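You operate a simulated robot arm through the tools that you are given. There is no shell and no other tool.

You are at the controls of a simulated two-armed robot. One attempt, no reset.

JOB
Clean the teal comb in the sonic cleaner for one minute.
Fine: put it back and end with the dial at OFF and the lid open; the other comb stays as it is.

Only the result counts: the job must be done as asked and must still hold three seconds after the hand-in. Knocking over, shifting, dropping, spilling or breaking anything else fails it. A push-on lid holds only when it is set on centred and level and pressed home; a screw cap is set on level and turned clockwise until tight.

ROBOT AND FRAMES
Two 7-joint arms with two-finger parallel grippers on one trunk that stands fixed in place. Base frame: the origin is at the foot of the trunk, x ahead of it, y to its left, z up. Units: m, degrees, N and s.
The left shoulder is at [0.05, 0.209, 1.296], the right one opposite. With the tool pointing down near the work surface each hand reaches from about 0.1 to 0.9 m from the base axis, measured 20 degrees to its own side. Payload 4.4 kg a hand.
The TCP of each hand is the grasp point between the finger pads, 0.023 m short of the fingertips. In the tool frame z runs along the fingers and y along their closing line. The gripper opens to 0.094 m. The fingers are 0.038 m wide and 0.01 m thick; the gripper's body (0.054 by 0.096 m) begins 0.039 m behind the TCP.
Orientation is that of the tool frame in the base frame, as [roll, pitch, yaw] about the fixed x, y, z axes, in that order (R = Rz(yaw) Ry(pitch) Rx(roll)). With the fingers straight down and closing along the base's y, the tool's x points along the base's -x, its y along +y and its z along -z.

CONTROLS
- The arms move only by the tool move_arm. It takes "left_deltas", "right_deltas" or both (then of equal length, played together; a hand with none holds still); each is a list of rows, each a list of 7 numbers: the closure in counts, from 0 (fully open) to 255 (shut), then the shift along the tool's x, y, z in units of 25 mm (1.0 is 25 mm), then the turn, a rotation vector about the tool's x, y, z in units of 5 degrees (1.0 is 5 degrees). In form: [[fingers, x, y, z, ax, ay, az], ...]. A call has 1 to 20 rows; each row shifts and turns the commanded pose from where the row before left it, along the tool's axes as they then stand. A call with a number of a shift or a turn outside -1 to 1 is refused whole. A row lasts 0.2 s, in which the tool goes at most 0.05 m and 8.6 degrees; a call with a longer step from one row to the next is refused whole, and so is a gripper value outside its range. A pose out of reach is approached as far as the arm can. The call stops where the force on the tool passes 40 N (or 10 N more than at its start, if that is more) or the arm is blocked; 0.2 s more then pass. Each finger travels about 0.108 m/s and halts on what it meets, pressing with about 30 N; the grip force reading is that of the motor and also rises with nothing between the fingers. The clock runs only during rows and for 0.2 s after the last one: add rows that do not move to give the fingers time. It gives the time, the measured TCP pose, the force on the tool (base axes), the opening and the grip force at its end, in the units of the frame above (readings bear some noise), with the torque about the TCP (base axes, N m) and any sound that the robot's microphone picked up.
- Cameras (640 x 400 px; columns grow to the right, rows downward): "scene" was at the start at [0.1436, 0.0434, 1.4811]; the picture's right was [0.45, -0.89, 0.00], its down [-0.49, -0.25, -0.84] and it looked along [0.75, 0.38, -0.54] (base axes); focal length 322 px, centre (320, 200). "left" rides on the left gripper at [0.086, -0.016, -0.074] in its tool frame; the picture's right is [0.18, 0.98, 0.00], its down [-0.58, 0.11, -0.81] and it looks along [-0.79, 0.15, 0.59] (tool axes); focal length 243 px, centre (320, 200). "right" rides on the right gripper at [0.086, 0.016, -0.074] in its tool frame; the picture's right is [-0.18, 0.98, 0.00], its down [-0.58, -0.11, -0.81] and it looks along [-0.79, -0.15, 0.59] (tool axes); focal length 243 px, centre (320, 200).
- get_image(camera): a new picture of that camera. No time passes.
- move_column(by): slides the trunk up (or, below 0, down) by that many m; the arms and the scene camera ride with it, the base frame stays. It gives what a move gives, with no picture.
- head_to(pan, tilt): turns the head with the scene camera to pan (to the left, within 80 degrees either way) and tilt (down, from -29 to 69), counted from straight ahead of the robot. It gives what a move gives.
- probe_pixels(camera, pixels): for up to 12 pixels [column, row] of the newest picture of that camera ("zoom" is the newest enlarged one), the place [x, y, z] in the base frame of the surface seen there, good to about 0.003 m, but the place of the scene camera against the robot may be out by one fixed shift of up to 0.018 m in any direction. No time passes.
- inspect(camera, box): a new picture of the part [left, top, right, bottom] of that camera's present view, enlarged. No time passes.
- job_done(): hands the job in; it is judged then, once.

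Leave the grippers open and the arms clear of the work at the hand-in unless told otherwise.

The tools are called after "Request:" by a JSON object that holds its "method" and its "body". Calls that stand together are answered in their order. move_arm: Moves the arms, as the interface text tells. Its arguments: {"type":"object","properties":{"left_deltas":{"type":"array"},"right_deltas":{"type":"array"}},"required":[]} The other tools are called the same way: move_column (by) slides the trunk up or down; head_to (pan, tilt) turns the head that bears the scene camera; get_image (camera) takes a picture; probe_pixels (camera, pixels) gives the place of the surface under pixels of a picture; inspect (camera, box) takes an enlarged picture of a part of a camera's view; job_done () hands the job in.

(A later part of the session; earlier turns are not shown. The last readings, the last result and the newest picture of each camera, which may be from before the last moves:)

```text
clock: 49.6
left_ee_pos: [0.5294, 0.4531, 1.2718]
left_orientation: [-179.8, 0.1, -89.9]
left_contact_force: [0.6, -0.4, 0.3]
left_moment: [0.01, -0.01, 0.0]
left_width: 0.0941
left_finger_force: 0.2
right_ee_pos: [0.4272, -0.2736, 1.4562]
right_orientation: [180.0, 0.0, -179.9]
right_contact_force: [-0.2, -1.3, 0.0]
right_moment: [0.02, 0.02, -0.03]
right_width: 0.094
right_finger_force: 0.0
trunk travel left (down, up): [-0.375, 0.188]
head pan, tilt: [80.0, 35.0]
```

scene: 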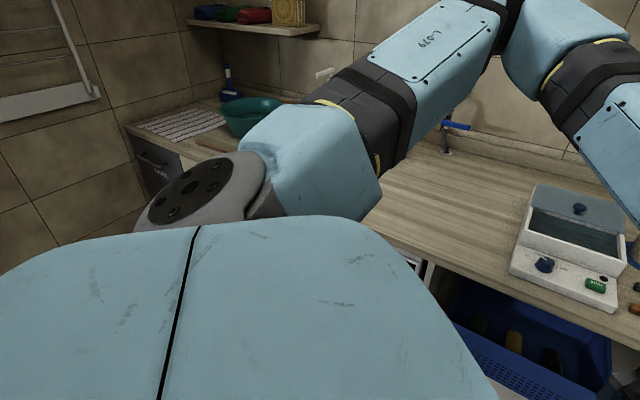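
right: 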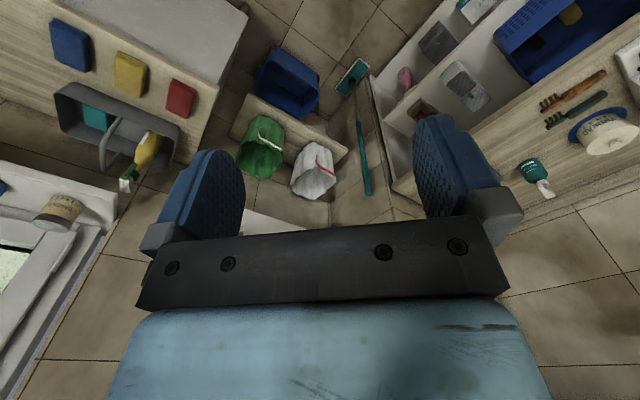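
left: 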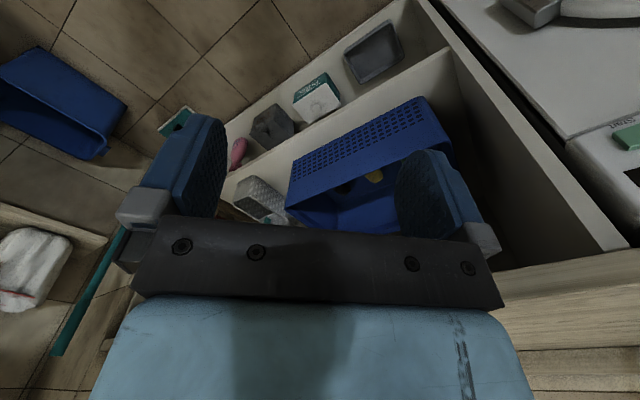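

Yaw -90° was reached without trouble. I go on the last 45° to yaw -45° and look at the scene with the head back on the work.

Request:
{"method": "move_arm", "body": {"left_deltas": [[0, 0, 0, 0, 0, 0, -1], [0, 0, 0, 0, 0, 0, -1], [0, 0, 0, 0, 0, 0, -1], [0, 0, 0, 0, 0, 0, -1], [0, 0, 0, 0, 0, 0, -1], [0, 0, 0, 0, 0, 0, -1], [0, 0, 0, 0, 0, 0, -1], [0, 0, 0, 0, 0, 0, -1], [0, 0, 0, 0, 0, 0, -1]]}}

Request:
{"method": "head_to", "body": {"pan": 28, "tilt": 30}}

Request:
{"method": "get_image", "body": {"camera": "scene"}}

Request:
{"method": "get_image", "body": {"camera": "left"}}

```text
clock: 51.6
left_ee_pos: [0.5315, 0.4539, 1.2725]
left_orientation: [-179.9, -0.1, -44.9]
left_contact_force: [-0.5, -0.2, -0.8]
left_moment: [0.04, -0.01, -0.04]
left_width: 0.0941
left_finger_force: 0.1
right_ee_pos: [0.4273, -0.275, 1.4567]
right_orientation: [-180.0, 0.0, -179.9]
right_contact_force: [-0.6, -0.3, -0.9]
right_moment: [-0.01, 0.0, -0.03]
right_width: 0.0942
right_finger_force: 0.1
trunk travel left (down, up): [-0.375, 0.188]
head pan, tilt: [80.0, 35.0]
```

```text
clock: 52.8
left_ee_pos: [0.5317, 0.4532, 1.2706]
left_orientation: [-179.9, -0.1, -45.0]
left_contact_force: [-0.3, -0.2, 0.0]
left_moment: [0.04, -0.02, 0.03]
left_width: 0.094
left_finger_force: 0.0
right_ee_pos: [0.4275, -0.2728, 1.4553]
right_orientation: [-179.9, -0.1, -180.0]
right_contact_force: [0.9, -0.8, -0.1]
right_moment: [-0.03, 0.02, -0.03]
right_width: 0.0939
right_finger_force: 0.1
trunk travel left (down, up): [-0.375, 0.188]
head pan, tilt: [28.0, 30.0]
```

```text
taken
```

scene: 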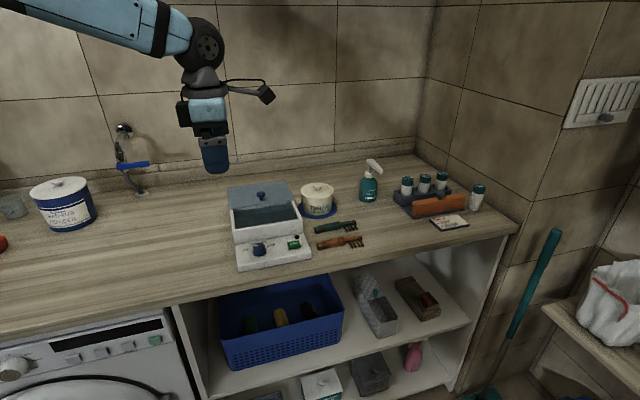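

```text
taken
```

left: 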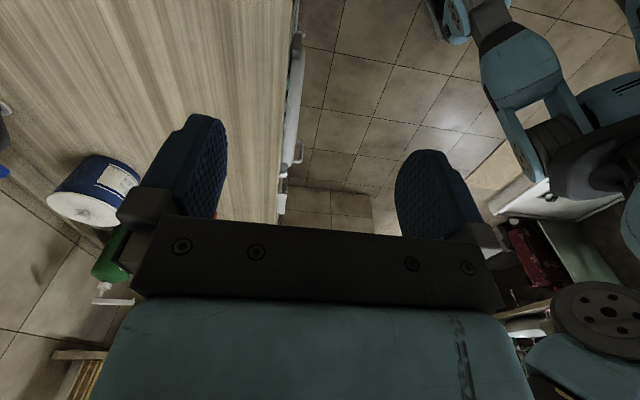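

Yaw -45° works. For the comb, the best shoulder height is about 0.33 m lower. I raise the left hand 0.2 m first, then lower the trunk by 0.33 m (the hand then ends near z 1.14).

Request:
{"method": "move_arm", "body": {"left_deltas": [[0, 0, 0, -1, 0, 0, 0], [0, 0, 0, -1, 0, 0, 0], [0, 0, 0, -1, 0, 0, 0], [0, 0, 0, -1, 0, 0, 0], [0, 0, 0, -1, 0, 0, 0], [0, 0, 0, -1, 0, 0, 0], [0, 0, 0, -1, 0, 0, 0], [0, 0, 0, -1, 0, 0, 0]]}}

Request:
{"method": "move_column", "body": {"by": -0.33}}

Request:
{"method": "get_image", "body": {"camera": "scene"}}

```text
clock: 54.6
left_ee_pos: [0.5297, 0.4543, 1.473]
left_orientation: [-179.9, 0.0, -45.0]
left_contact_force: [0.3, -0.2, 0.4]
left_moment: [0.0, 0.01, -0.01]
left_width: 0.0939
left_finger_force: 0.1
right_ee_pos: [0.4281, -0.2739, 1.4575]
right_orientation: [-179.9, 0.0, -179.9]
right_contact_force: [-1.1, 0.4, 0.0]
right_moment: [0.02, -0.01, -0.01]
right_width: 0.0941
right_finger_force: 0.0
trunk travel left (down, up): [-0.375, 0.188]
head pan, tilt: [28.0, 30.0]
```

```text
clock: 57.9
left_ee_pos: [0.5289, 0.4537, 1.1423]
left_orientation: [180.0, 0.0, -45.0]
left_contact_force: [-0.5, 0.1, -0.8]
left_moment: [0.02, -0.02, 0.01]
left_width: 0.094
left_finger_force: 0.0
right_ee_pos: [0.4272, -0.2735, 1.1272]
right_orientation: [-179.9, 0.0, -179.9]
right_contact_force: [-0.1, -0.1, -0.6]
right_moment: [-0.01, 0.04, 0.02]
right_width: 0.0938
right_finger_force: 0.1
trunk travel left (down, up): [-0.045, 0.518]
head pan, tilt: [28.0, 30.0]
```

```text
taken
```

scene: 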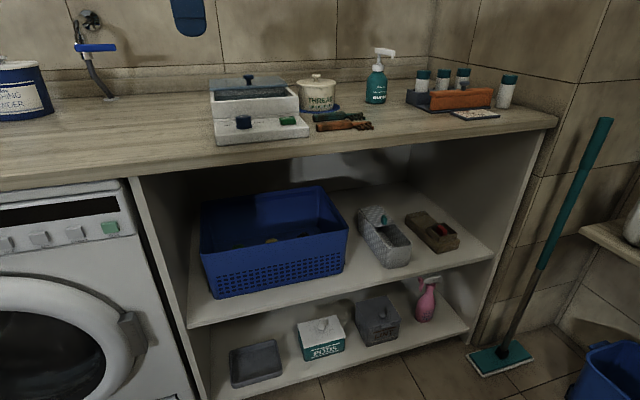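

The scene view is now shallow. I tilt the head up a bit to centre the work and start leaning the hand: 35° about tool y (fingers pointing towards the comb-head side), at this free place.

Request:
{"method": "move_arm", "body": {"left_deltas": [[120, 0, 0, 0, 0, 1, 0], [120, 0, 0, 0, 0, 1, 0], [120, 0, 0, 0, 0, 1, 0], [120, 0, 0, 0, 0, 1, 0], [120, 0, 0, 0, 0, 1, 0], [120, 0, 0, 0, 0, 1, 0], [120, 0, 0, 0, 0, 1, 0]]}}

Request:
{"method": "head_to", "body": {"pan": 26, "tilt": 14}}

Request:
{"method": "get_image", "body": {"camera": "scene"}}

Request:
{"method": "inspect", "body": {"camera": "scene", "box": [220, 170, 420, 295]}}

```text
clock: 59.5
left_ee_pos: [0.5292, 0.4546, 1.1419]
left_orientation: [180.0, -35.1, -45.0]
left_contact_force: [-0.3, 0.0, -1.1]
left_moment: [-0.01, 0.01, 0.01]
left_width: 0.0497
left_finger_force: 0.0
right_ee_pos: [0.4279, -0.2729, 1.1266]
right_orientation: [-180.0, 0.1, 179.9]
right_contact_force: [0.1, -0.3, 0.4]
right_moment: [0.0, -0.02, 0.0]
right_width: 0.0939
right_finger_force: 0.1
trunk travel left (down, up): [-0.045, 0.518]
head pan, tilt: [28.0, 30.0]
```

```text
clock: 60.3
left_ee_pos: [0.5279, 0.4549, 1.141]
left_orientation: [-180.0, -35.0, -45.0]
left_contact_force: [0.5, 0.6, 0.3]
left_moment: [-0.02, 0.02, 0.02]
left_width: 0.0497
left_finger_force: 0.0
right_ee_pos: [0.4268, -0.2748, 1.1249]
right_orientation: [-179.9, -0.1, 179.9]
right_contact_force: [0.4, 0.0, 0.3]
right_moment: [0.03, 0.02, 0.01]
right_width: 0.0939
right_finger_force: 0.0
trunk travel left (down, up): [-0.045, 0.518]
head pan, tilt: [26.0, 14.0]
```

```text
taken
```

scene: 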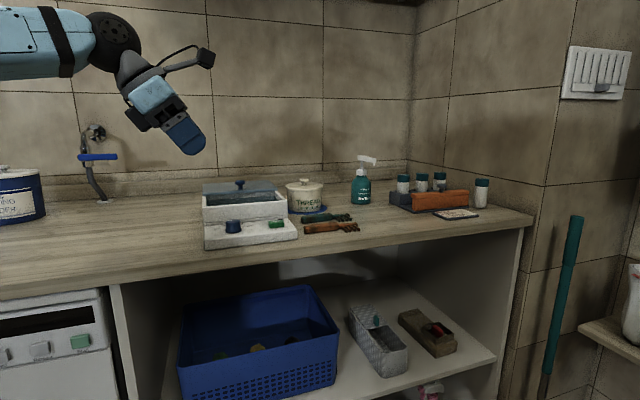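

```text
3.20 times, centred on (320, 232) of scene
```

zoom: 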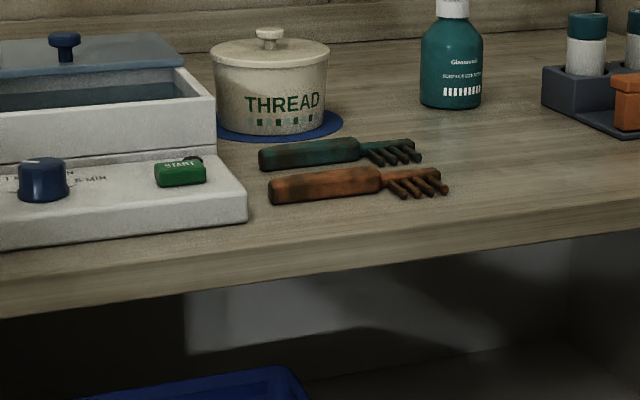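

Good view with the hand leaning as intended. I probe comb points and reference points (START, dial, pot, rim) to calibrate the scene camera against the earlier wrist readings.

Request:
{"method": "probe_pixels", "body": {"camera": "zoom", "pixels": [[264, 156], [310, 149], [356, 143], [361, 152], [388, 146], [412, 142], [418, 160], [385, 163], [310, 165], [272, 187], [380, 178], [440, 172]]}}

Request:
{"method": "probe_pixels", "body": {"camera": "zoom", "pixels": [[180, 165], [42, 162], [65, 42], [213, 106], [245, 200], [270, 75], [225, 95], [325, 100], [130, 180], [193, 158], [250, 240], [300, 145]]}}

```text
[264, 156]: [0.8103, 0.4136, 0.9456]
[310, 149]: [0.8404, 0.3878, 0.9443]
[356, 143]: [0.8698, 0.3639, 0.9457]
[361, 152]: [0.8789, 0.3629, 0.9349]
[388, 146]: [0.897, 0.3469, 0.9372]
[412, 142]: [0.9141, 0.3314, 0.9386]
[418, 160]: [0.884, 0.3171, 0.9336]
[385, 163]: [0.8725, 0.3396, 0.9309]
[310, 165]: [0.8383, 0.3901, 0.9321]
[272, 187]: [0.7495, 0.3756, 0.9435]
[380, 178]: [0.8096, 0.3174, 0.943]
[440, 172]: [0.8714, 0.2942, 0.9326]
```

```text
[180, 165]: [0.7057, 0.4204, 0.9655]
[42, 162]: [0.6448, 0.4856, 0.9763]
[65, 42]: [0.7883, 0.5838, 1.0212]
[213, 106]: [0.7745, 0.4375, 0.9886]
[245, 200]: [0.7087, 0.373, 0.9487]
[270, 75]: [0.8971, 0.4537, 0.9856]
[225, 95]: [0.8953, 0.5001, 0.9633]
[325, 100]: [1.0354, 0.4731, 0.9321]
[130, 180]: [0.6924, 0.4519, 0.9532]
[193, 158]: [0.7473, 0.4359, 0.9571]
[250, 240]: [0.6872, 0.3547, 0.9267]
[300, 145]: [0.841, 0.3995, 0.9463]
```

The scene camera agrees with the wrist readings in x and y and reads about 9 mm too high. I need the comb's axis more exactly, so I zoom in more on the combs.

Request:
{"method": "inspect", "body": {"camera": "scene", "box": [290, 205, 370, 245]}}

```text
8.00 times, centred on (330, 225) of scene
```

zoom: 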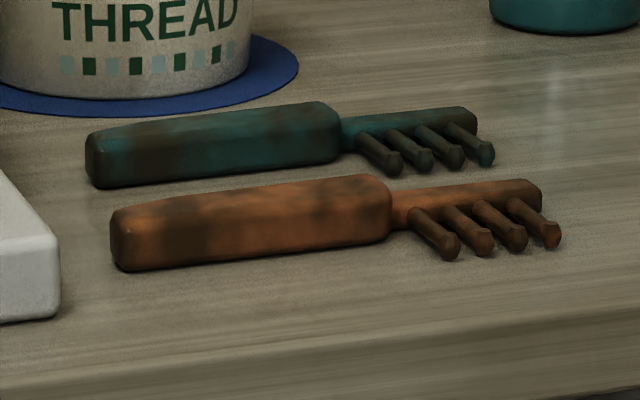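

I probe along the teal handle's top front edge, top back edge and front face, and the orange one's as well.

Request:
{"method": "probe_pixels", "body": {"camera": "zoom", "pixels": [[110, 165], [150, 162], [200, 158], [250, 154], [300, 150], [330, 147], [110, 134], [150, 130], [200, 124], [250, 118], [300, 112], [325, 108]]}}

Request:
{"method": "probe_pixels", "body": {"camera": "zoom", "pixels": [[90, 160], [100, 180], [336, 130], [350, 130], [400, 120], [440, 113], [470, 110], [392, 168], [425, 162], [455, 160], [488, 155], [200, 180]]}}

Request:
{"method": "probe_pixels", "body": {"camera": "zoom", "pixels": [[130, 245], [200, 240], [260, 235], [320, 230], [380, 225], [130, 212], [200, 203], [260, 196], [320, 189], [380, 182], [250, 320], [480, 75]]}}

```text
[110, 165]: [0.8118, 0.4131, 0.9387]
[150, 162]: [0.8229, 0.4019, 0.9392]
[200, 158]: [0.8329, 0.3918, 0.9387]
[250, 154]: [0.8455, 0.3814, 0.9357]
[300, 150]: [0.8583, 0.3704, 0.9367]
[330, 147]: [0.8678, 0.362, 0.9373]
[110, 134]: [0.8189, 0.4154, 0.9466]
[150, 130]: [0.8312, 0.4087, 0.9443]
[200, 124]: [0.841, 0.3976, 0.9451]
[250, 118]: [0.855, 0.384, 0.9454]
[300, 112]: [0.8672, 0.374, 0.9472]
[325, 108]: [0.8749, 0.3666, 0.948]
```

```text
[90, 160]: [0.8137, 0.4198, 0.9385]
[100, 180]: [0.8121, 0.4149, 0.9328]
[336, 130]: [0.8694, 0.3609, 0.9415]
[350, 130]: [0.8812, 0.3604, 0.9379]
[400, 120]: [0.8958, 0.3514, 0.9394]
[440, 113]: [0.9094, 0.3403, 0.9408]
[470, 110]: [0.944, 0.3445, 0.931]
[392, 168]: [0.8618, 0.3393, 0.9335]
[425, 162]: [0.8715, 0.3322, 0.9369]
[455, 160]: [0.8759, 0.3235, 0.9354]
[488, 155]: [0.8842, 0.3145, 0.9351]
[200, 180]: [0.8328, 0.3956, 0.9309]
```

```text
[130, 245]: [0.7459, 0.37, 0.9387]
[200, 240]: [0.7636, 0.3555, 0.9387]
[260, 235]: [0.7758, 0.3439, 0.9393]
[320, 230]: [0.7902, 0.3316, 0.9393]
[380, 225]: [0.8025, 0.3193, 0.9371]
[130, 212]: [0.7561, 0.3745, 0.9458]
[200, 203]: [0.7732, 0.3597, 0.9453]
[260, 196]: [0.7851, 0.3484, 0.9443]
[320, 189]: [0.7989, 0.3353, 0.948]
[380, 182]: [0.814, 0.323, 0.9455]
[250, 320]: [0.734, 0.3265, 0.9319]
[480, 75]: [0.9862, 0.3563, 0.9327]
```

The teal comb's axis lies at about -42°, the handle's centreline is near n=0.859 and the table at z≈0.9225. I turn the hand 3° to yaw -42° and move to above the handle, TCP ≈ (0.841,0.399,1.01).

Request:
{"method": "move_arm", "body": {"left_deltas": [[120, 0, 0, 0, 0.344, 0, -0.491], [120, 0.531, -0.609, 0.954, 0, 0, 0], [120, 0.531, -0.609, 0.954, 0, 0, 0], [120, 0.531, -0.609, 0.954, 0, 0, 0], [120, 0.531, -0.609, 0.954, 0, 0, 0], [120, 0.531, -0.609, 0.954, 0, 0, 0], [120, 0.531, -0.609, 0.954, 0, 0, 0], [120, 0.531, -0.609, 0.954, 0, 0, 0], [120, 0.531, -0.609, 0.954, 0, 0, 0], [120, 0.531, -0.609, 0.954, 0, 0, 0], [120, 0.531, -0.609, 0.954, 0, 0, 0], [120, 0.531, -0.609, 0.954, 0, 0, 0]]}}

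Request:
{"method": "get_image", "body": {"camera": "left"}}

Request:
{"method": "get_image", "body": {"camera": "scene"}}

```text
clock: 62.9
left_ee_pos: [0.8449, 0.4005, 1.008]
left_orientation: [179.9, -34.9, -41.9]
left_contact_force: [0.3, -0.5, -0.7]
left_moment: [-0.03, -0.02, -0.02]
left_width: 0.05
left_finger_force: 0.1
right_ee_pos: [0.4281, -0.2715, 1.1252]
right_orientation: [-179.9, -0.1, 179.9]
right_contact_force: [0.3, 1.0, -0.7]
right_moment: [-0.07, 0.04, -0.04]
right_width: 0.0939
right_finger_force: 0.0
trunk travel left (down, up): [-0.045, 0.518]
head pan, tilt: [26.0, 14.0]
```

```text
taken
```

left: 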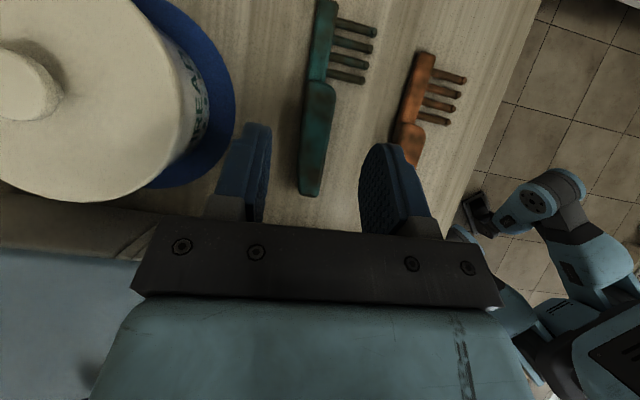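

```text
taken
```

scene: 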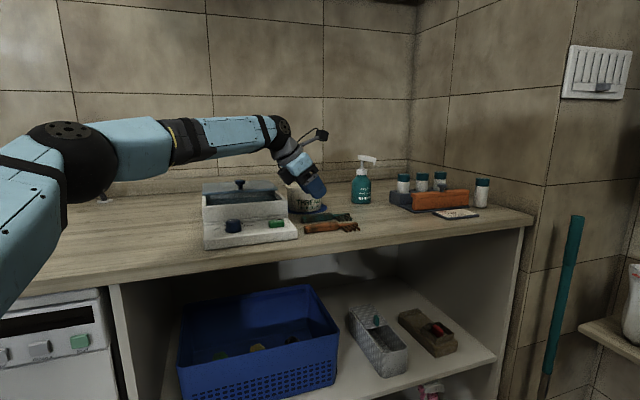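

I'm above the comb; the wrist camera sees it between the fingers. I probe the handle with this camera for the exact position.

Request:
{"method": "inspect", "body": {"camera": "left", "box": [230, 0, 410, 210]}}

Request:
{"method": "probe_pixels", "body": {"camera": "left", "pixels": [[302, 180], [319, 180], [303, 150], [325, 150], [306, 110], [332, 110], [310, 88], [334, 88], [311, 192], [320, 60], [326, 5], [280, 60]]}}

Request:
{"method": "probe_pixels", "body": {"camera": "left", "pixels": [[310, 180], [313, 150], [318, 120], [320, 95], [350, 150], [375, 32], [362, 80], [395, 150], [412, 120], [425, 60], [240, 60], [316, 105]]}}

```text
1.90 times, centred on (320, 105) of left
```

zoom: 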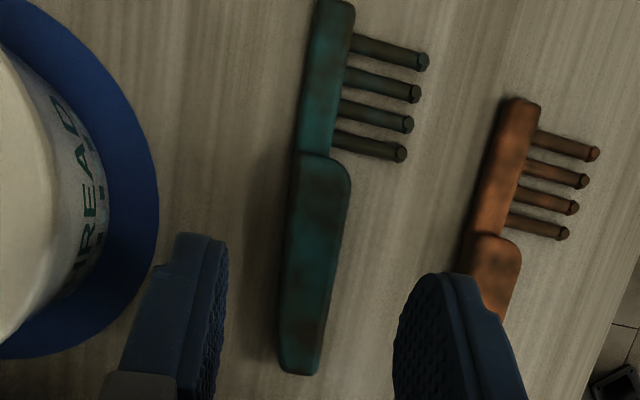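

```text
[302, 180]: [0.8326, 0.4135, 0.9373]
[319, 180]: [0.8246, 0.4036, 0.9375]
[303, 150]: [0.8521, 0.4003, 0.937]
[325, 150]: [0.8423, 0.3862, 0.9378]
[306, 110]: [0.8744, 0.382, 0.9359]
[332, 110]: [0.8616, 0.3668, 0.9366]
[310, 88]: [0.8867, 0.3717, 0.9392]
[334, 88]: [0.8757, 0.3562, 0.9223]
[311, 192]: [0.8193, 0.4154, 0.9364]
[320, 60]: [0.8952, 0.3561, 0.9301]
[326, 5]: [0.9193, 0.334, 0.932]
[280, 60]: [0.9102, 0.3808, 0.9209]
```

```text
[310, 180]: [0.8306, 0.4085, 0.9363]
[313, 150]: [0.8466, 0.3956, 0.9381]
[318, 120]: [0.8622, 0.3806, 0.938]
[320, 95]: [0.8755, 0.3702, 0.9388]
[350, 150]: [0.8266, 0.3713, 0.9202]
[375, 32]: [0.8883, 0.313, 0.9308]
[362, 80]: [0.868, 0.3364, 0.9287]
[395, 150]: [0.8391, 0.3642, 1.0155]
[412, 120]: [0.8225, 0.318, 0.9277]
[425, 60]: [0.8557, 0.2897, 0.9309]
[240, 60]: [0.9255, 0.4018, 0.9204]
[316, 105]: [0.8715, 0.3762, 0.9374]
```

Wrist readings: handle centreline n≈0.859, top z≈0.937, table ≈0.921. My TCP is about 4 mm too far back (n=0.863), so I correct that while lowering straight down to z≈0.954.

Request:
{"method": "move_arm", "body": {"left_deltas": [[120, -0.311, 0.04, 0.445, 0, 0, 0], [120, -0.311, 0.04, 0.445, 0, 0, 0], [120, -0.311, 0.04, 0.445, 0, 0, 0], [120, -0.25, 0.04, 0.355, 0, 0, 0]]}}

Request:
{"method": "get_image", "body": {"camera": "left"}}

Request:
{"method": "inspect", "body": {"camera": "scene", "box": [240, 140, 380, 245]}}

```text
clock: 64.1
left_ee_pos: [0.8401, 0.3907, 0.9676]
left_orientation: [-179.4, -35.8, -42.5]
left_contact_force: [5.4, -6.2, 9.5]
left_moment: [0.66, 0.56, -0.06]
left_width: 0.0498
left_finger_force: 0.0
right_ee_pos: [0.4263, -0.2741, 1.1264]
right_orientation: [179.9, -0.1, 180.0]
right_contact_force: [-0.2, 0.6, 0.1]
right_moment: [-0.01, 0.0, 0.0]
right_width: 0.0943
right_finger_force: 0.2
trunk travel left (down, up): [-0.045, 0.518]
head pan, tilt: [26.0, 14.0]
stopped in row 4 (left hand): the force on the tool passed its limit at 43 N (the readings are from after the stop); the commanded pose is now the measured one
```

```text
taken
```

left: 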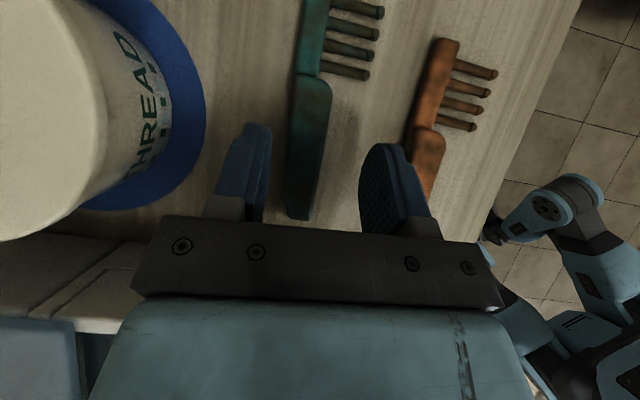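

```text
3.81 times, centred on (310, 192) of scene
```

zoom: 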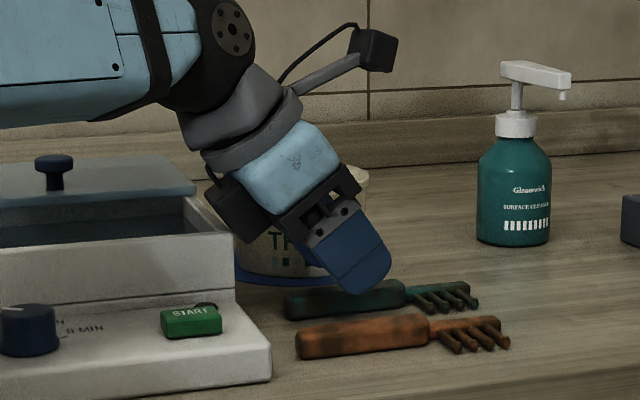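

The hand stopped with 43 N at z=0.968. The force points up and towards +r, and the zoom shows a black block on the underside of the hand near the cleaner's right rim: it touched the cleaner. I back straight up at once and then check whether the cleaner moved.

Request:
{"method": "move_arm", "body": {"left_deltas": [[120, 0.5736, 0, -0.8192, 0, 0, 0], [120, 0.5736, 0, -0.8192, 0, 0, 0]]}}

Request:
{"method": "inspect", "body": {"camera": "scene", "box": [220, 170, 420, 295]}}

Request:
{"method": "probe_pixels", "body": {"camera": "zoom", "pixels": [[180, 165], [42, 162], [65, 42], [213, 106], [245, 200], [130, 180], [193, 158], [310, 149], [264, 156], [272, 187], [225, 95], [300, 145]]}}

```text
clock: 64.7
left_ee_pos: [0.8392, 0.3926, 1.0136]
left_orientation: [-179.7, -35.4, -42.2]
left_contact_force: [0.3, -0.2, 0.4]
left_moment: [-0.02, 0.02, -0.06]
left_width: 0.05
left_finger_force: 0.1
right_ee_pos: [0.4265, -0.273, 1.1278]
right_orientation: [179.9, -0.1, -179.9]
right_contact_force: [-0.6, 0.2, 0.1]
right_moment: [-0.04, -0.01, 0.05]
right_width: 0.0941
right_finger_force: 0.1
trunk travel left (down, up): [-0.045, 0.518]
head pan, tilt: [26.0, 14.0]
```

```text
3.20 times, centred on (320, 232) of scene
```

zoom: 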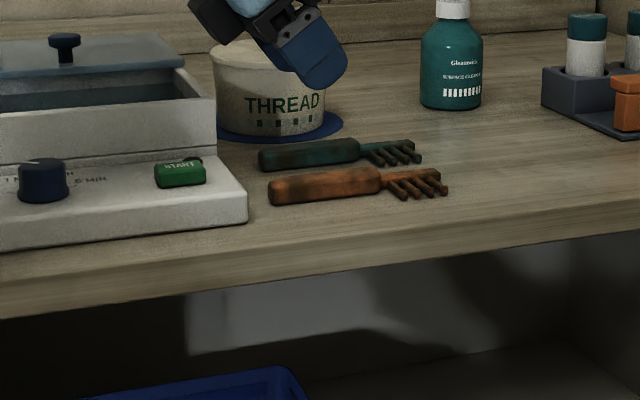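

```text
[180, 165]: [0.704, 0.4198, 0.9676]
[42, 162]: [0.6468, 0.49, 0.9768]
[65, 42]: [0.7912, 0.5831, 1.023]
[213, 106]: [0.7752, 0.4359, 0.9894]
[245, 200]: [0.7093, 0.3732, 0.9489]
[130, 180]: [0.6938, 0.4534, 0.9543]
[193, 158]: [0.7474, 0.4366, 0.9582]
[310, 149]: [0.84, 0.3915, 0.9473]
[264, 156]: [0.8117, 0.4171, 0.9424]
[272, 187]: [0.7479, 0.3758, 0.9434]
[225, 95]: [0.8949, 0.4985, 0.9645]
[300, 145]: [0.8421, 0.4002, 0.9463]
```

The cleaner and combs look exactly as before, with the same pixel positions and probe values within noise, so nothing moved. I need to know that black block on the hand's underside precisely; I zoom in and probe it.

Request:
{"method": "inspect", "body": {"camera": "scene", "box": [250, 100, 350, 200]}}

Request:
{"method": "probe_pixels", "body": {"camera": "zoom", "pixels": [[200, 240], [240, 260], [180, 280], [230, 310], [260, 250], [350, 330], [300, 220], [250, 160], [400, 120], [330, 250], [380, 280], [200, 200]]}}

```text
4.00 times, centred on (300, 150) of scene
```

zoom: 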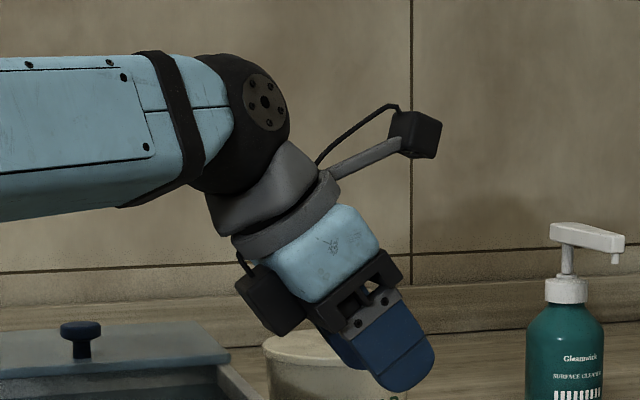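

```text
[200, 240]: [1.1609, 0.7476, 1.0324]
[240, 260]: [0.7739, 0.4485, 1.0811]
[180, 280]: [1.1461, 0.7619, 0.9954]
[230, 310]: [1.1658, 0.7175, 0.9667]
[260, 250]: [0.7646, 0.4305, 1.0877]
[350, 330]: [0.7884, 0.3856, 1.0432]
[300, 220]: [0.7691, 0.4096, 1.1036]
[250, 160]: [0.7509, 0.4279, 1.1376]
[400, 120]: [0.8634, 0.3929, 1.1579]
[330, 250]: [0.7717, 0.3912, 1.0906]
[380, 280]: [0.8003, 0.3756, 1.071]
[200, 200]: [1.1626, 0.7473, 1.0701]
```

The block spans about (238,283) to (308,335) in this zoom. I probe its corners.

Request:
{"method": "probe_pixels", "body": {"camera": "zoom", "pixels": [[243, 285], [258, 270], [277, 328], [270, 300], [300, 318], [295, 290], [285, 330], [400, 380], [425, 350], [372, 368], [330, 345], [310, 310]]}}

```text
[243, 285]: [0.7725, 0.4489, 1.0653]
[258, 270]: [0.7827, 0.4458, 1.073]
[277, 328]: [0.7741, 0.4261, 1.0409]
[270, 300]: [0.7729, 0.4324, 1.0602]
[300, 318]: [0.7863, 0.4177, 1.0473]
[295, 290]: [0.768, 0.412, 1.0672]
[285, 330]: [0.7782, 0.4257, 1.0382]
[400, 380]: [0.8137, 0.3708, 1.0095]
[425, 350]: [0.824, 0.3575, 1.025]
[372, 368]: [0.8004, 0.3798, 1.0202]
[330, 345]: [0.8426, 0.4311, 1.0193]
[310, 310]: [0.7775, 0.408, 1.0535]
```

The block sits at about tool x -0.048, z -0.051. With a lean of ~42° plus about 6° backward and the grip nearer the handle's front end (s≈0.388), it should clear the rim by about 6 mm and still be in reach. I set that pose at z≈1.01 first.

Request:
{"method": "move_arm", "body": {"left_deltas": [[120, 0, 0, 0, 0.57, 0.66, 0], [120, 0, 0, 0, 0.57, 0.66, 0], [120, 0.71, -0.21, 0.85, 0, 0, 0], [120, 0, 0, 0, 0, 0, 0]]}}

Request:
{"method": "get_image", "body": {"camera": "left"}}

Request:
{"method": "inspect", "body": {"camera": "scene", "box": [240, 120, 380, 245]}}

```text
clock: 65.7
left_ee_pos: [0.8655, 0.3785, 1.011]
left_orientation: [-173.5, -42.1, -42.9]
left_contact_force: [-0.2, -0.1, 0.4]
left_moment: [-0.04, 0.04, 0.03]
left_width: 0.0495
left_finger_force: 0.0
right_ee_pos: [0.4261, -0.2734, 1.1264]
right_orientation: [180.0, 0.1, -180.0]
right_contact_force: [0.1, -0.2, -0.6]
right_moment: [0.02, 0.0, 0.01]
right_width: 0.094
right_finger_force: 0.0
trunk travel left (down, up): [-0.045, 0.518]
head pan, tilt: [26.0, 14.0]
```

```text
taken
```

left: 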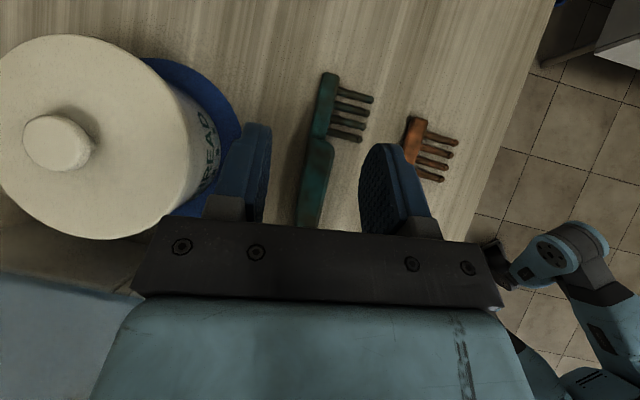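

```text
3.20 times, centred on (310, 182) of scene
```

zoom: 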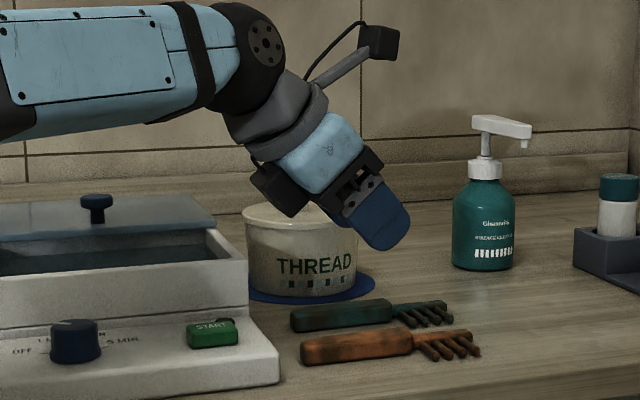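

Reached without any flag. I re-probe the handle edges from this closer wrist view to fine-align before lowering.

Request:
{"method": "inspect", "body": {"camera": "left", "box": [230, 50, 410, 230]}}

Request:
{"method": "probe_pixels", "body": {"camera": "left", "pixels": [[299, 210], [321, 210], [303, 185], [326, 185], [306, 160], [331, 160], [310, 143], [333, 143], [318, 125], [325, 80], [310, 200], [315, 170]]}}

Request:
{"method": "probe_pixels", "body": {"camera": "left", "pixels": [[269, 200], [365, 200], [268, 170], [362, 170], [270, 135], [368, 148], [340, 200], [345, 170], [290, 160], [265, 215], [372, 215], [352, 190]]}}

```text
2.22 times, centred on (320, 140) of left
```

zoom: 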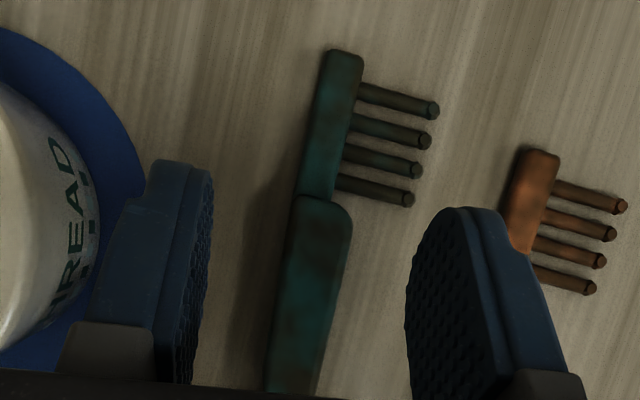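

```text
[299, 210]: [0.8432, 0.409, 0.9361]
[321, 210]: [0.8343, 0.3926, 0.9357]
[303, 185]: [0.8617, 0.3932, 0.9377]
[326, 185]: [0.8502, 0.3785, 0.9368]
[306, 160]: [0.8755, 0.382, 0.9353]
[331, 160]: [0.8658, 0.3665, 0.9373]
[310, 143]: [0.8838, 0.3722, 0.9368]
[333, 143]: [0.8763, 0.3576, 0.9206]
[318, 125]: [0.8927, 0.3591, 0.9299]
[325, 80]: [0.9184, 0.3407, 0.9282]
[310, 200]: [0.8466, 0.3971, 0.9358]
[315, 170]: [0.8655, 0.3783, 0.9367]
```

```text
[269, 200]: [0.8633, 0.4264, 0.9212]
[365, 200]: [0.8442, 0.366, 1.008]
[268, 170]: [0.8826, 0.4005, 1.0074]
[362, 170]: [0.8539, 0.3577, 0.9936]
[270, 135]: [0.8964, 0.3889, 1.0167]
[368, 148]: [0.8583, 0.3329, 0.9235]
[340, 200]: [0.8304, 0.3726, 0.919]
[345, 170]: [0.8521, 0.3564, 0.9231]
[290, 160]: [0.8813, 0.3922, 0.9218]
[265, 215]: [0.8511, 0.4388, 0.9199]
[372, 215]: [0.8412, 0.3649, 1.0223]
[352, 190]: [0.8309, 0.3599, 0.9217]
```

The handle centre is n≈0.8595 (edges 0.8505 and 0.8685), its axis at -42°. I correct the hand by 3 mm and -2.5° in yaw, then lower in two steps to z≈0.975 and check.

Request:
{"method": "move_arm", "body": {"left_deltas": [[120, 0, 0.136, 0, -0.335, 0.042, 0.369], [120, -0.483, 0.06, 0.531, 0, 0, 0], [120, -0.483, 0.06, 0.531, 0, 0, 0], [120, 0, 0, 0, 0, 0, 0]]}}

Request:
{"method": "inspect", "body": {"camera": "scene", "box": [250, 140, 370, 245]}}

Request:
{"method": "get_image", "body": {"camera": "left"}}

```text
clock: 66.7
left_ee_pos: [0.8637, 0.378, 0.9746]
left_orientation: [-173.5, -42.1, -45.3]
left_contact_force: [0.2, -0.3, 0.4]
left_moment: [0.03, -0.03, -0.01]
left_width: 0.0498
left_finger_force: 0.1
right_ee_pos: [0.4272, -0.2734, 1.1269]
right_orientation: [-180.0, 0.0, -179.9]
right_contact_force: [0.1, -0.2, 0.6]
right_moment: [-0.03, 0.04, 0.0]
right_width: 0.0941
right_finger_force: 0.0
trunk travel left (down, up): [-0.045, 0.518]
head pan, tilt: [26.0, 14.0]
```

```text
3.81 times, centred on (310, 192) of scene
```

zoom: 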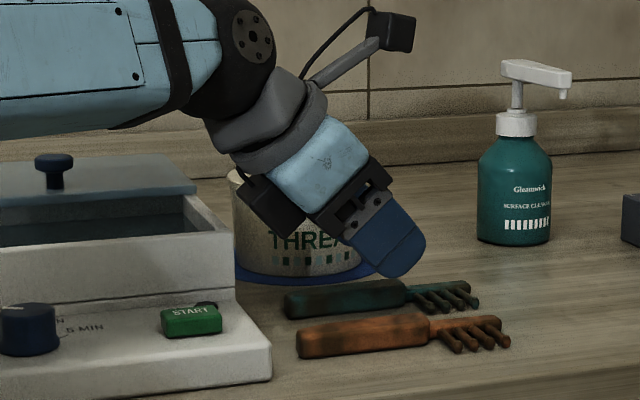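

```text
taken
```

left: 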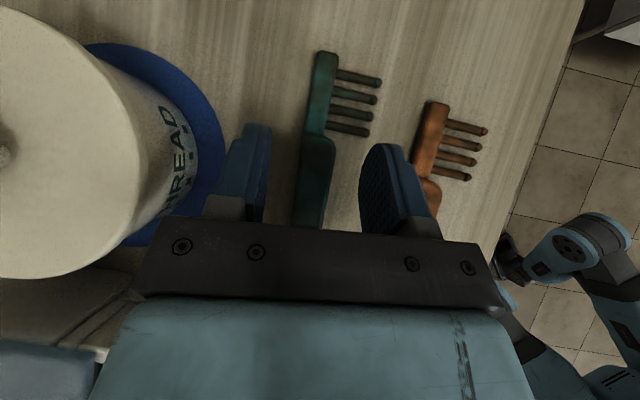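

No contact so far at z=0.975, TCP n≈0.859. I lower the last 16 mm in four small steps to z≈0.958.

Request:
{"method": "move_arm", "body": {"left_deltas": [[120, -0.111, 0.031, 0.1225, 0, 0, 0], [120, -0.111, 0.031, 0.1225, 0, 0, 0], [120, -0.111, 0.031, 0.1225, 0, 0, 0], [120, -0.111, 0.031, 0.1225, 0, 0, 0], [120, 0, 0, 0, 0, 0, 0]]}}

Request:
{"method": "inspect", "body": {"camera": "scene", "box": [250, 140, 370, 245]}}

Request:
{"method": "get_image", "body": {"camera": "left"}}

```text
clock: 67.9
left_ee_pos: [0.8634, 0.3768, 0.9583]
left_orientation: [-173.5, -42.1, -45.4]
left_contact_force: [0.2, 0.3, 0.3]
left_moment: [0.01, 0.0, 0.02]
left_width: 0.0496
left_finger_force: 0.0
right_ee_pos: [0.4267, -0.2739, 1.1263]
right_orientation: [-180.0, 0.1, -179.9]
right_contact_force: [0.5, 0.4, 0.6]
right_moment: [0.0, 0.01, 0.01]
right_width: 0.0937
right_finger_force: 0.2
trunk travel left (down, up): [-0.045, 0.518]
head pan, tilt: [26.0, 14.0]
```

```text
3.81 times, centred on (310, 192) of scene
```

zoom: 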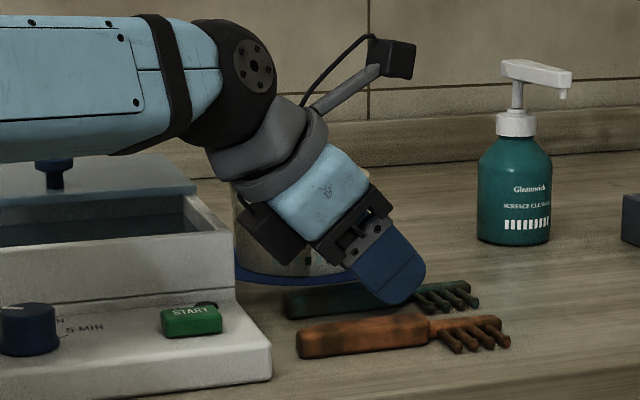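

```text
taken
```

left: 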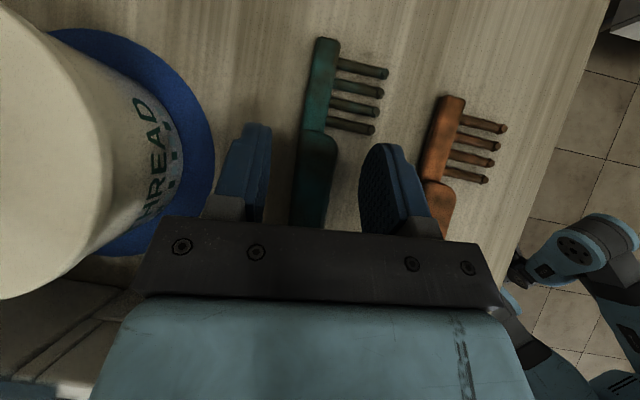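

No contact; the fingers straddle the handle at z=0.958. I lower 3 mm more for a deeper bite and then close the fingers.

Request:
{"method": "move_arm", "body": {"left_deltas": [[120, -0.08, 0.01, 0.088, 0, 0, 0], [120, 0, 0, 0, 0, 0, 0], [255, 0, 0, 0, 0, 0, 0], [255, 0, 0, 0, 0, 0, 0], [255, 0, 0, 0, 0, 0, 0], [255, 0, 0, 0, 0, 0, 0]]}}

Request:
{"method": "get_image", "body": {"camera": "left"}}

Request:
{"method": "inspect", "body": {"camera": "scene", "box": [250, 140, 370, 245]}}

```text
clock: 69.3
left_ee_pos: [0.862, 0.3769, 0.9558]
left_orientation: [-173.5, -42.1, -45.3]
left_contact_force: [-0.1, -0.5, 4.2]
left_moment: [-0.16, 0.02, 0.0]
left_width: 0.0209
left_finger_force: 30.3
right_ee_pos: [0.4253, -0.2745, 1.1266]
right_orientation: [-180.0, 0.1, -180.0]
right_contact_force: [0.4, 0.7, 0.7]
right_moment: [0.03, -0.02, -0.01]
right_width: 0.0939
right_finger_force: 0.0
trunk travel left (down, up): [-0.045, 0.518]
head pan, tilt: [26.0, 14.0]
```

```text
taken
```

left: 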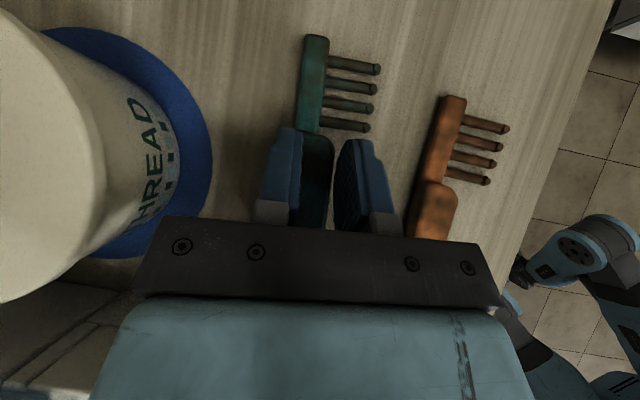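

```text
3.81 times, centred on (310, 192) of scene
```

zoom: 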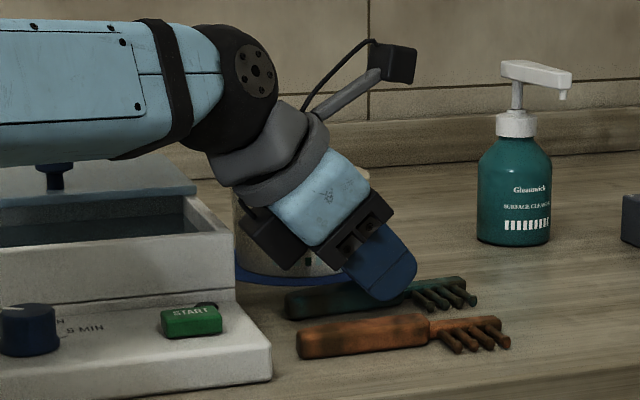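

Gripped: opening 20.9 mm with 30 N. I record the grasp pose: (0.862,0.377,0.956), orientation (-173.5,-42.1,-45.3). Now I lift straight up 5 cm and look.

Request:
{"method": "move_arm", "body": {"left_deltas": [[255, 0.335, -0.042, -0.369, 0, 0, 0], [255, 0.335, -0.042, -0.369, 0, 0, 0], [255, 0.67, -0.084, -0.737, 0, 0, 0], [255, 0, 0, 0, 0, 0, 0]]}}

Request:
{"method": "get_image", "body": {"camera": "left"}}

Request:
{"method": "inspect", "body": {"camera": "scene", "box": [250, 120, 390, 245]}}

```text
clock: 70.3
left_ee_pos: [0.8621, 0.3757, 1.0048]
left_orientation: [-173.7, -42.2, -45.3]
left_contact_force: [0.0, -0.5, -0.6]
left_moment: [-0.04, 0.0, -0.01]
left_width: 0.0208
left_finger_force: 29.8
right_ee_pos: [0.4276, -0.2736, 1.1267]
right_orientation: [180.0, 0.1, -180.0]
right_contact_force: [0.9, -0.3, 0.9]
right_moment: [0.02, 0.0, -0.01]
right_width: 0.094
right_finger_force: 0.0
trunk travel left (down, up): [-0.045, 0.518]
head pan, tilt: [26.0, 14.0]
```

```text
taken
```

left: 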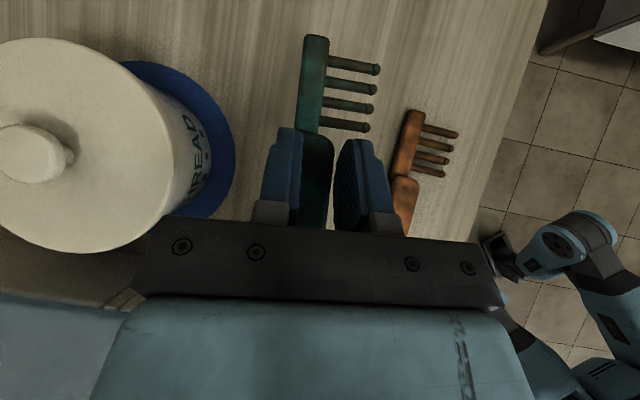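

```text
3.20 times, centred on (320, 182) of scene
```

zoom: 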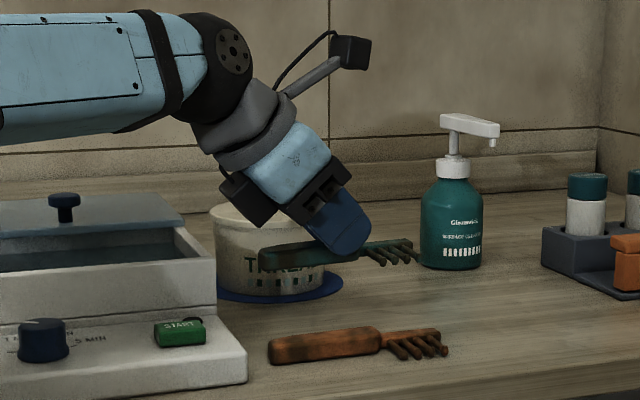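

The comb hangs level in the grip and the orange comb is untouched. Next I rise towards the cleaner and move over the tank: TCP to about (0.756,0.548,1.06), turning 4° to line up with the tank.

Request:
{"method": "move_arm", "body": {"left_deltas": [[255, -0.005, -0.144, -0.895, 0, 0, 0], [255, -0.005, -0.144, -0.895, 0, 0, 0], [255, -0.005, -0.144, -0.895, 0, 0, 0], [255, -0.725, -0.359, -0.667, 0, 0, 0], [255, -0.725, -0.359, -0.667, 0, 0, 0], [255, -0.725, -0.359, -0.667, 0, 0, 0], [255, -0.725, -0.359, -0.667, 0, 0, 0], [255, -0.725, -0.359, -0.667, 0, 0, 0], [255, -0.725, -0.359, -0.667, 0, 0, 0], [255, 0, 0, 0, -0.578, 0.07, 0.633], [255, 0, 0, 0, 0, 0, 0]]}}

Request:
{"method": "get_image", "body": {"camera": "left"}}

Request:
{"method": "inspect", "body": {"camera": "scene", "box": [170, 120, 370, 260]}}

```text
clock: 72.7
left_ee_pos: [0.7557, 0.549, 1.0608]
left_orientation: [-173.5, -42.1, -49.6]
left_contact_force: [-0.2, 0.2, -0.5]
left_moment: [-0.01, -0.01, 0.03]
left_width: 0.0207
left_finger_force: 29.8
right_ee_pos: [0.4271, -0.2732, 1.127]
right_orientation: [180.0, 0.1, -180.0]
right_contact_force: [0.1, 1.0, 0.0]
right_moment: [0.0, 0.01, -0.03]
right_width: 0.0941
right_finger_force: 0.0
trunk travel left (down, up): [-0.045, 0.518]
head pan, tilt: [26.0, 14.0]
```

```text
taken
```

left: 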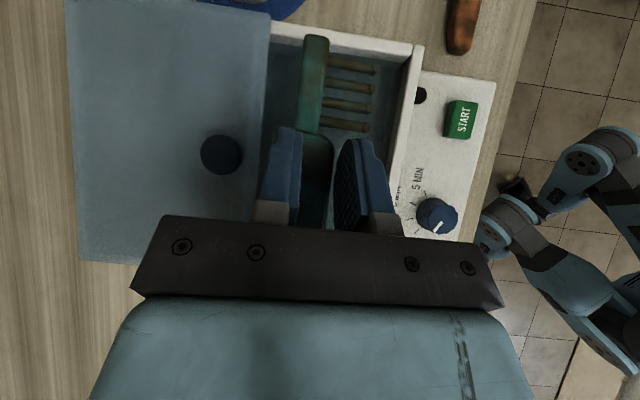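

```text
2.86 times, centred on (270, 190) of scene
```

zoom: 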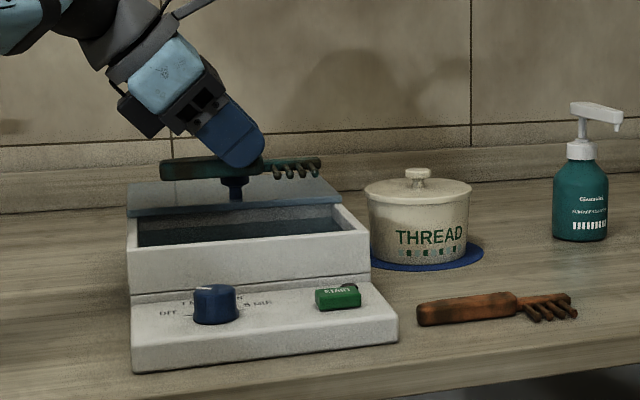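

A clear top view: the comb is over the tank, lid at left, panel at right. I zoom in and probe tank rims, inner walls, floor, lid edge and knob.

Request:
{"method": "inspect", "body": {"camera": "left", "box": [240, 10, 500, 240]}}

Request:
{"method": "probe_pixels", "body": {"camera": "left", "pixels": [[405, 60], [415, 60], [398, 60], [390, 60], [420, 48], [350, 38], [350, 30], [385, 130], [285, 50], [268, 100], [262, 60], [221, 154]]}}

Request:
{"method": "probe_pixels", "body": {"camera": "left", "pixels": [[316, 38], [314, 120], [350, 47], [380, 90], [375, 65], [340, 52], [290, 80], [285, 110], [400, 100], [408, 100], [394, 150], [461, 118]]}}

```text
1.74 times, centred on (370, 125) of left
```

zoom: 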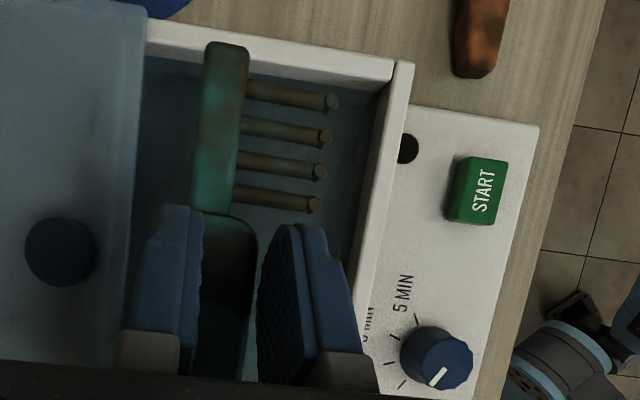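

```text
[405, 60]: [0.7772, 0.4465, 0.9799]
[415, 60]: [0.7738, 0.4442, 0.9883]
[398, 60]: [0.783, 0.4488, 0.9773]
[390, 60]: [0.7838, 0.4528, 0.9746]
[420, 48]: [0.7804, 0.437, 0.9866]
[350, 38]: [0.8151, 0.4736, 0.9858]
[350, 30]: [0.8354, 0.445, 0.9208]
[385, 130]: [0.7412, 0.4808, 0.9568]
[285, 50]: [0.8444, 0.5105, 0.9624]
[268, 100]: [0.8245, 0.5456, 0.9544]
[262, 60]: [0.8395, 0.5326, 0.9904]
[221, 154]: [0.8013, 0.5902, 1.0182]
```

```text
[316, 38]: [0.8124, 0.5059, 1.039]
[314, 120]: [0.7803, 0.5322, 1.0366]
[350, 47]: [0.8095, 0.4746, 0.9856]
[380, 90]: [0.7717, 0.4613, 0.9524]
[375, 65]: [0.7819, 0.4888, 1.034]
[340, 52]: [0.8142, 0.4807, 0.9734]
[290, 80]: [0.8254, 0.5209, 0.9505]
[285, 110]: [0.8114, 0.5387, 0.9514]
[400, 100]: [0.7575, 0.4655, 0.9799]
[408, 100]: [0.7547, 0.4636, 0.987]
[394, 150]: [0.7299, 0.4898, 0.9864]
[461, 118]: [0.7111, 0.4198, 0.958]
```

Tank in box coordinates: inner u 0.05–0.214, inner v 0.873–0.979, lid front edge v≈0.975, rim z 0.988; a surface inside shows at z≈0.951. The comb fits. I lower to TCP z≈0.985 (comb underside about 0.95), shifting 6 mm to the right to centre it.

Request:
{"method": "move_arm", "body": {"left_deltas": [[255, -0.62, 0.113, 0.795, 0, 0, 0], [255, -0.62, 0.113, 0.795, 0, 0, 0], [255, -0.62, 0.113, 0.795, 0, 0, 0], [255, 0, 0, 0, 0, 0, 0]]}}

Request:
{"method": "get_image", "body": {"camera": "left"}}

Request:
{"method": "inspect", "body": {"camera": "scene", "box": [180, 140, 330, 260]}}

```text
clock: 73.7
left_ee_pos: [0.7582, 0.5424, 0.9862]
left_orientation: [-173.5, -42.1, -49.7]
left_contact_force: [-0.5, 0.6, 1.9]
left_moment: [-0.06, 0.01, 0.0]
left_width: 0.0208
left_finger_force: 29.8
right_ee_pos: [0.4266, -0.2731, 1.1262]
right_orientation: [-180.0, 0.0, 180.0]
right_contact_force: [-0.8, 0.0, 0.2]
right_moment: [0.02, -0.01, 0.02]
right_width: 0.094
right_finger_force: 0.1
trunk travel left (down, up): [-0.045, 0.518]
head pan, tilt: [26.0, 14.0]
```

```text
taken
```

left: 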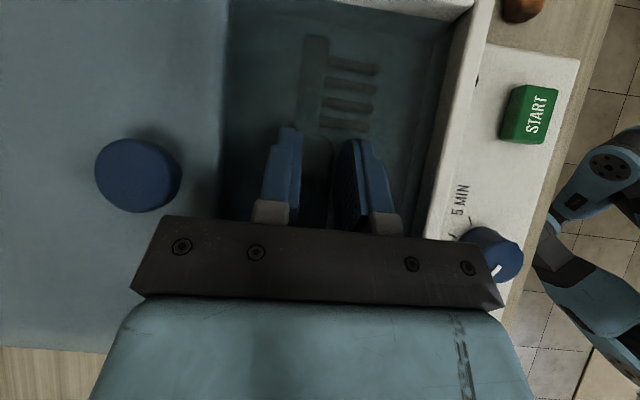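

```text
3.33 times, centred on (255, 200) of scene
```

zoom: 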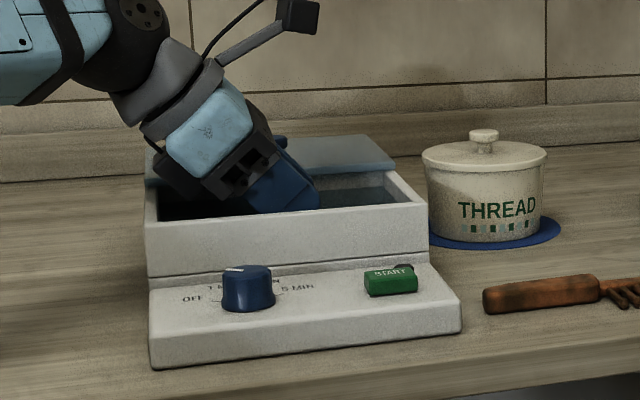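

The comb is now under the liquid surface. The force changed by about 2 N, perhaps a light touch. I probe the liquid, comb and floor.

Request:
{"method": "probe_pixels", "body": {"camera": "left", "pixels": [[260, 60], [400, 80], [315, 60], [350, 90], [420, 120], [250, 120], [300, 15], [380, 20], [440, 60], [395, 150], [225, 80], [140, 175]]}}

```text
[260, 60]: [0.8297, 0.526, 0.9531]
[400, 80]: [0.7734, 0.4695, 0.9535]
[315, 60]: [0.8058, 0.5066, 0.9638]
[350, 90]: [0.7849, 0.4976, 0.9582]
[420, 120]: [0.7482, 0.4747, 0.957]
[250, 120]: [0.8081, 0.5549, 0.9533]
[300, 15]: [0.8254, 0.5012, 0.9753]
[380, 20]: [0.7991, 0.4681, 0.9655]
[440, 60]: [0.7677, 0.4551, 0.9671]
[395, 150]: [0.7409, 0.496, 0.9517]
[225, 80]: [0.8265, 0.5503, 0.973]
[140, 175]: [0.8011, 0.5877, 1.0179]
```

The floor of the tank is at z≈0.953 and the comb rests just on it (head top 0.964). I open the fingers to about 40 mm and look before lifting.

Request:
{"method": "move_arm", "body": {"left_deltas": [[146, 0, 0, 0, 0, 0, 0], [146, 0, 0, 0, 0, 0, 0], [146, 0, 0, 0, 0, 0, 0]]}}

Request:
{"method": "get_image", "body": {"camera": "left"}}

```text
clock: 74.5
left_ee_pos: [0.758, 0.5423, 0.9863]
left_orientation: [-173.6, -42.0, -49.7]
left_contact_force: [0.0, 0.5, 0.7]
left_moment: [-0.01, 0.01, -0.03]
left_width: 0.04
left_finger_force: 0.1
right_ee_pos: [0.4266, -0.2733, 1.1276]
right_orientation: [180.0, 0.0, -179.9]
right_contact_force: [0.7, -0.6, -0.3]
right_moment: [0.0, 0.0, 0.03]
right_width: 0.0941
right_finger_force: 0.1
trunk travel left (down, up): [-0.045, 0.518]
head pan, tilt: [26.0, 14.0]
```

```text
taken
```

left: 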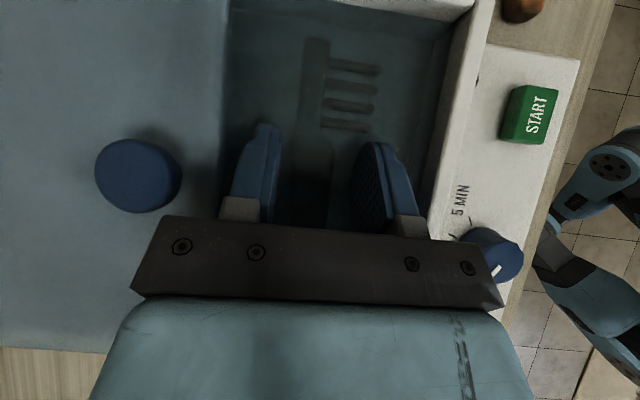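

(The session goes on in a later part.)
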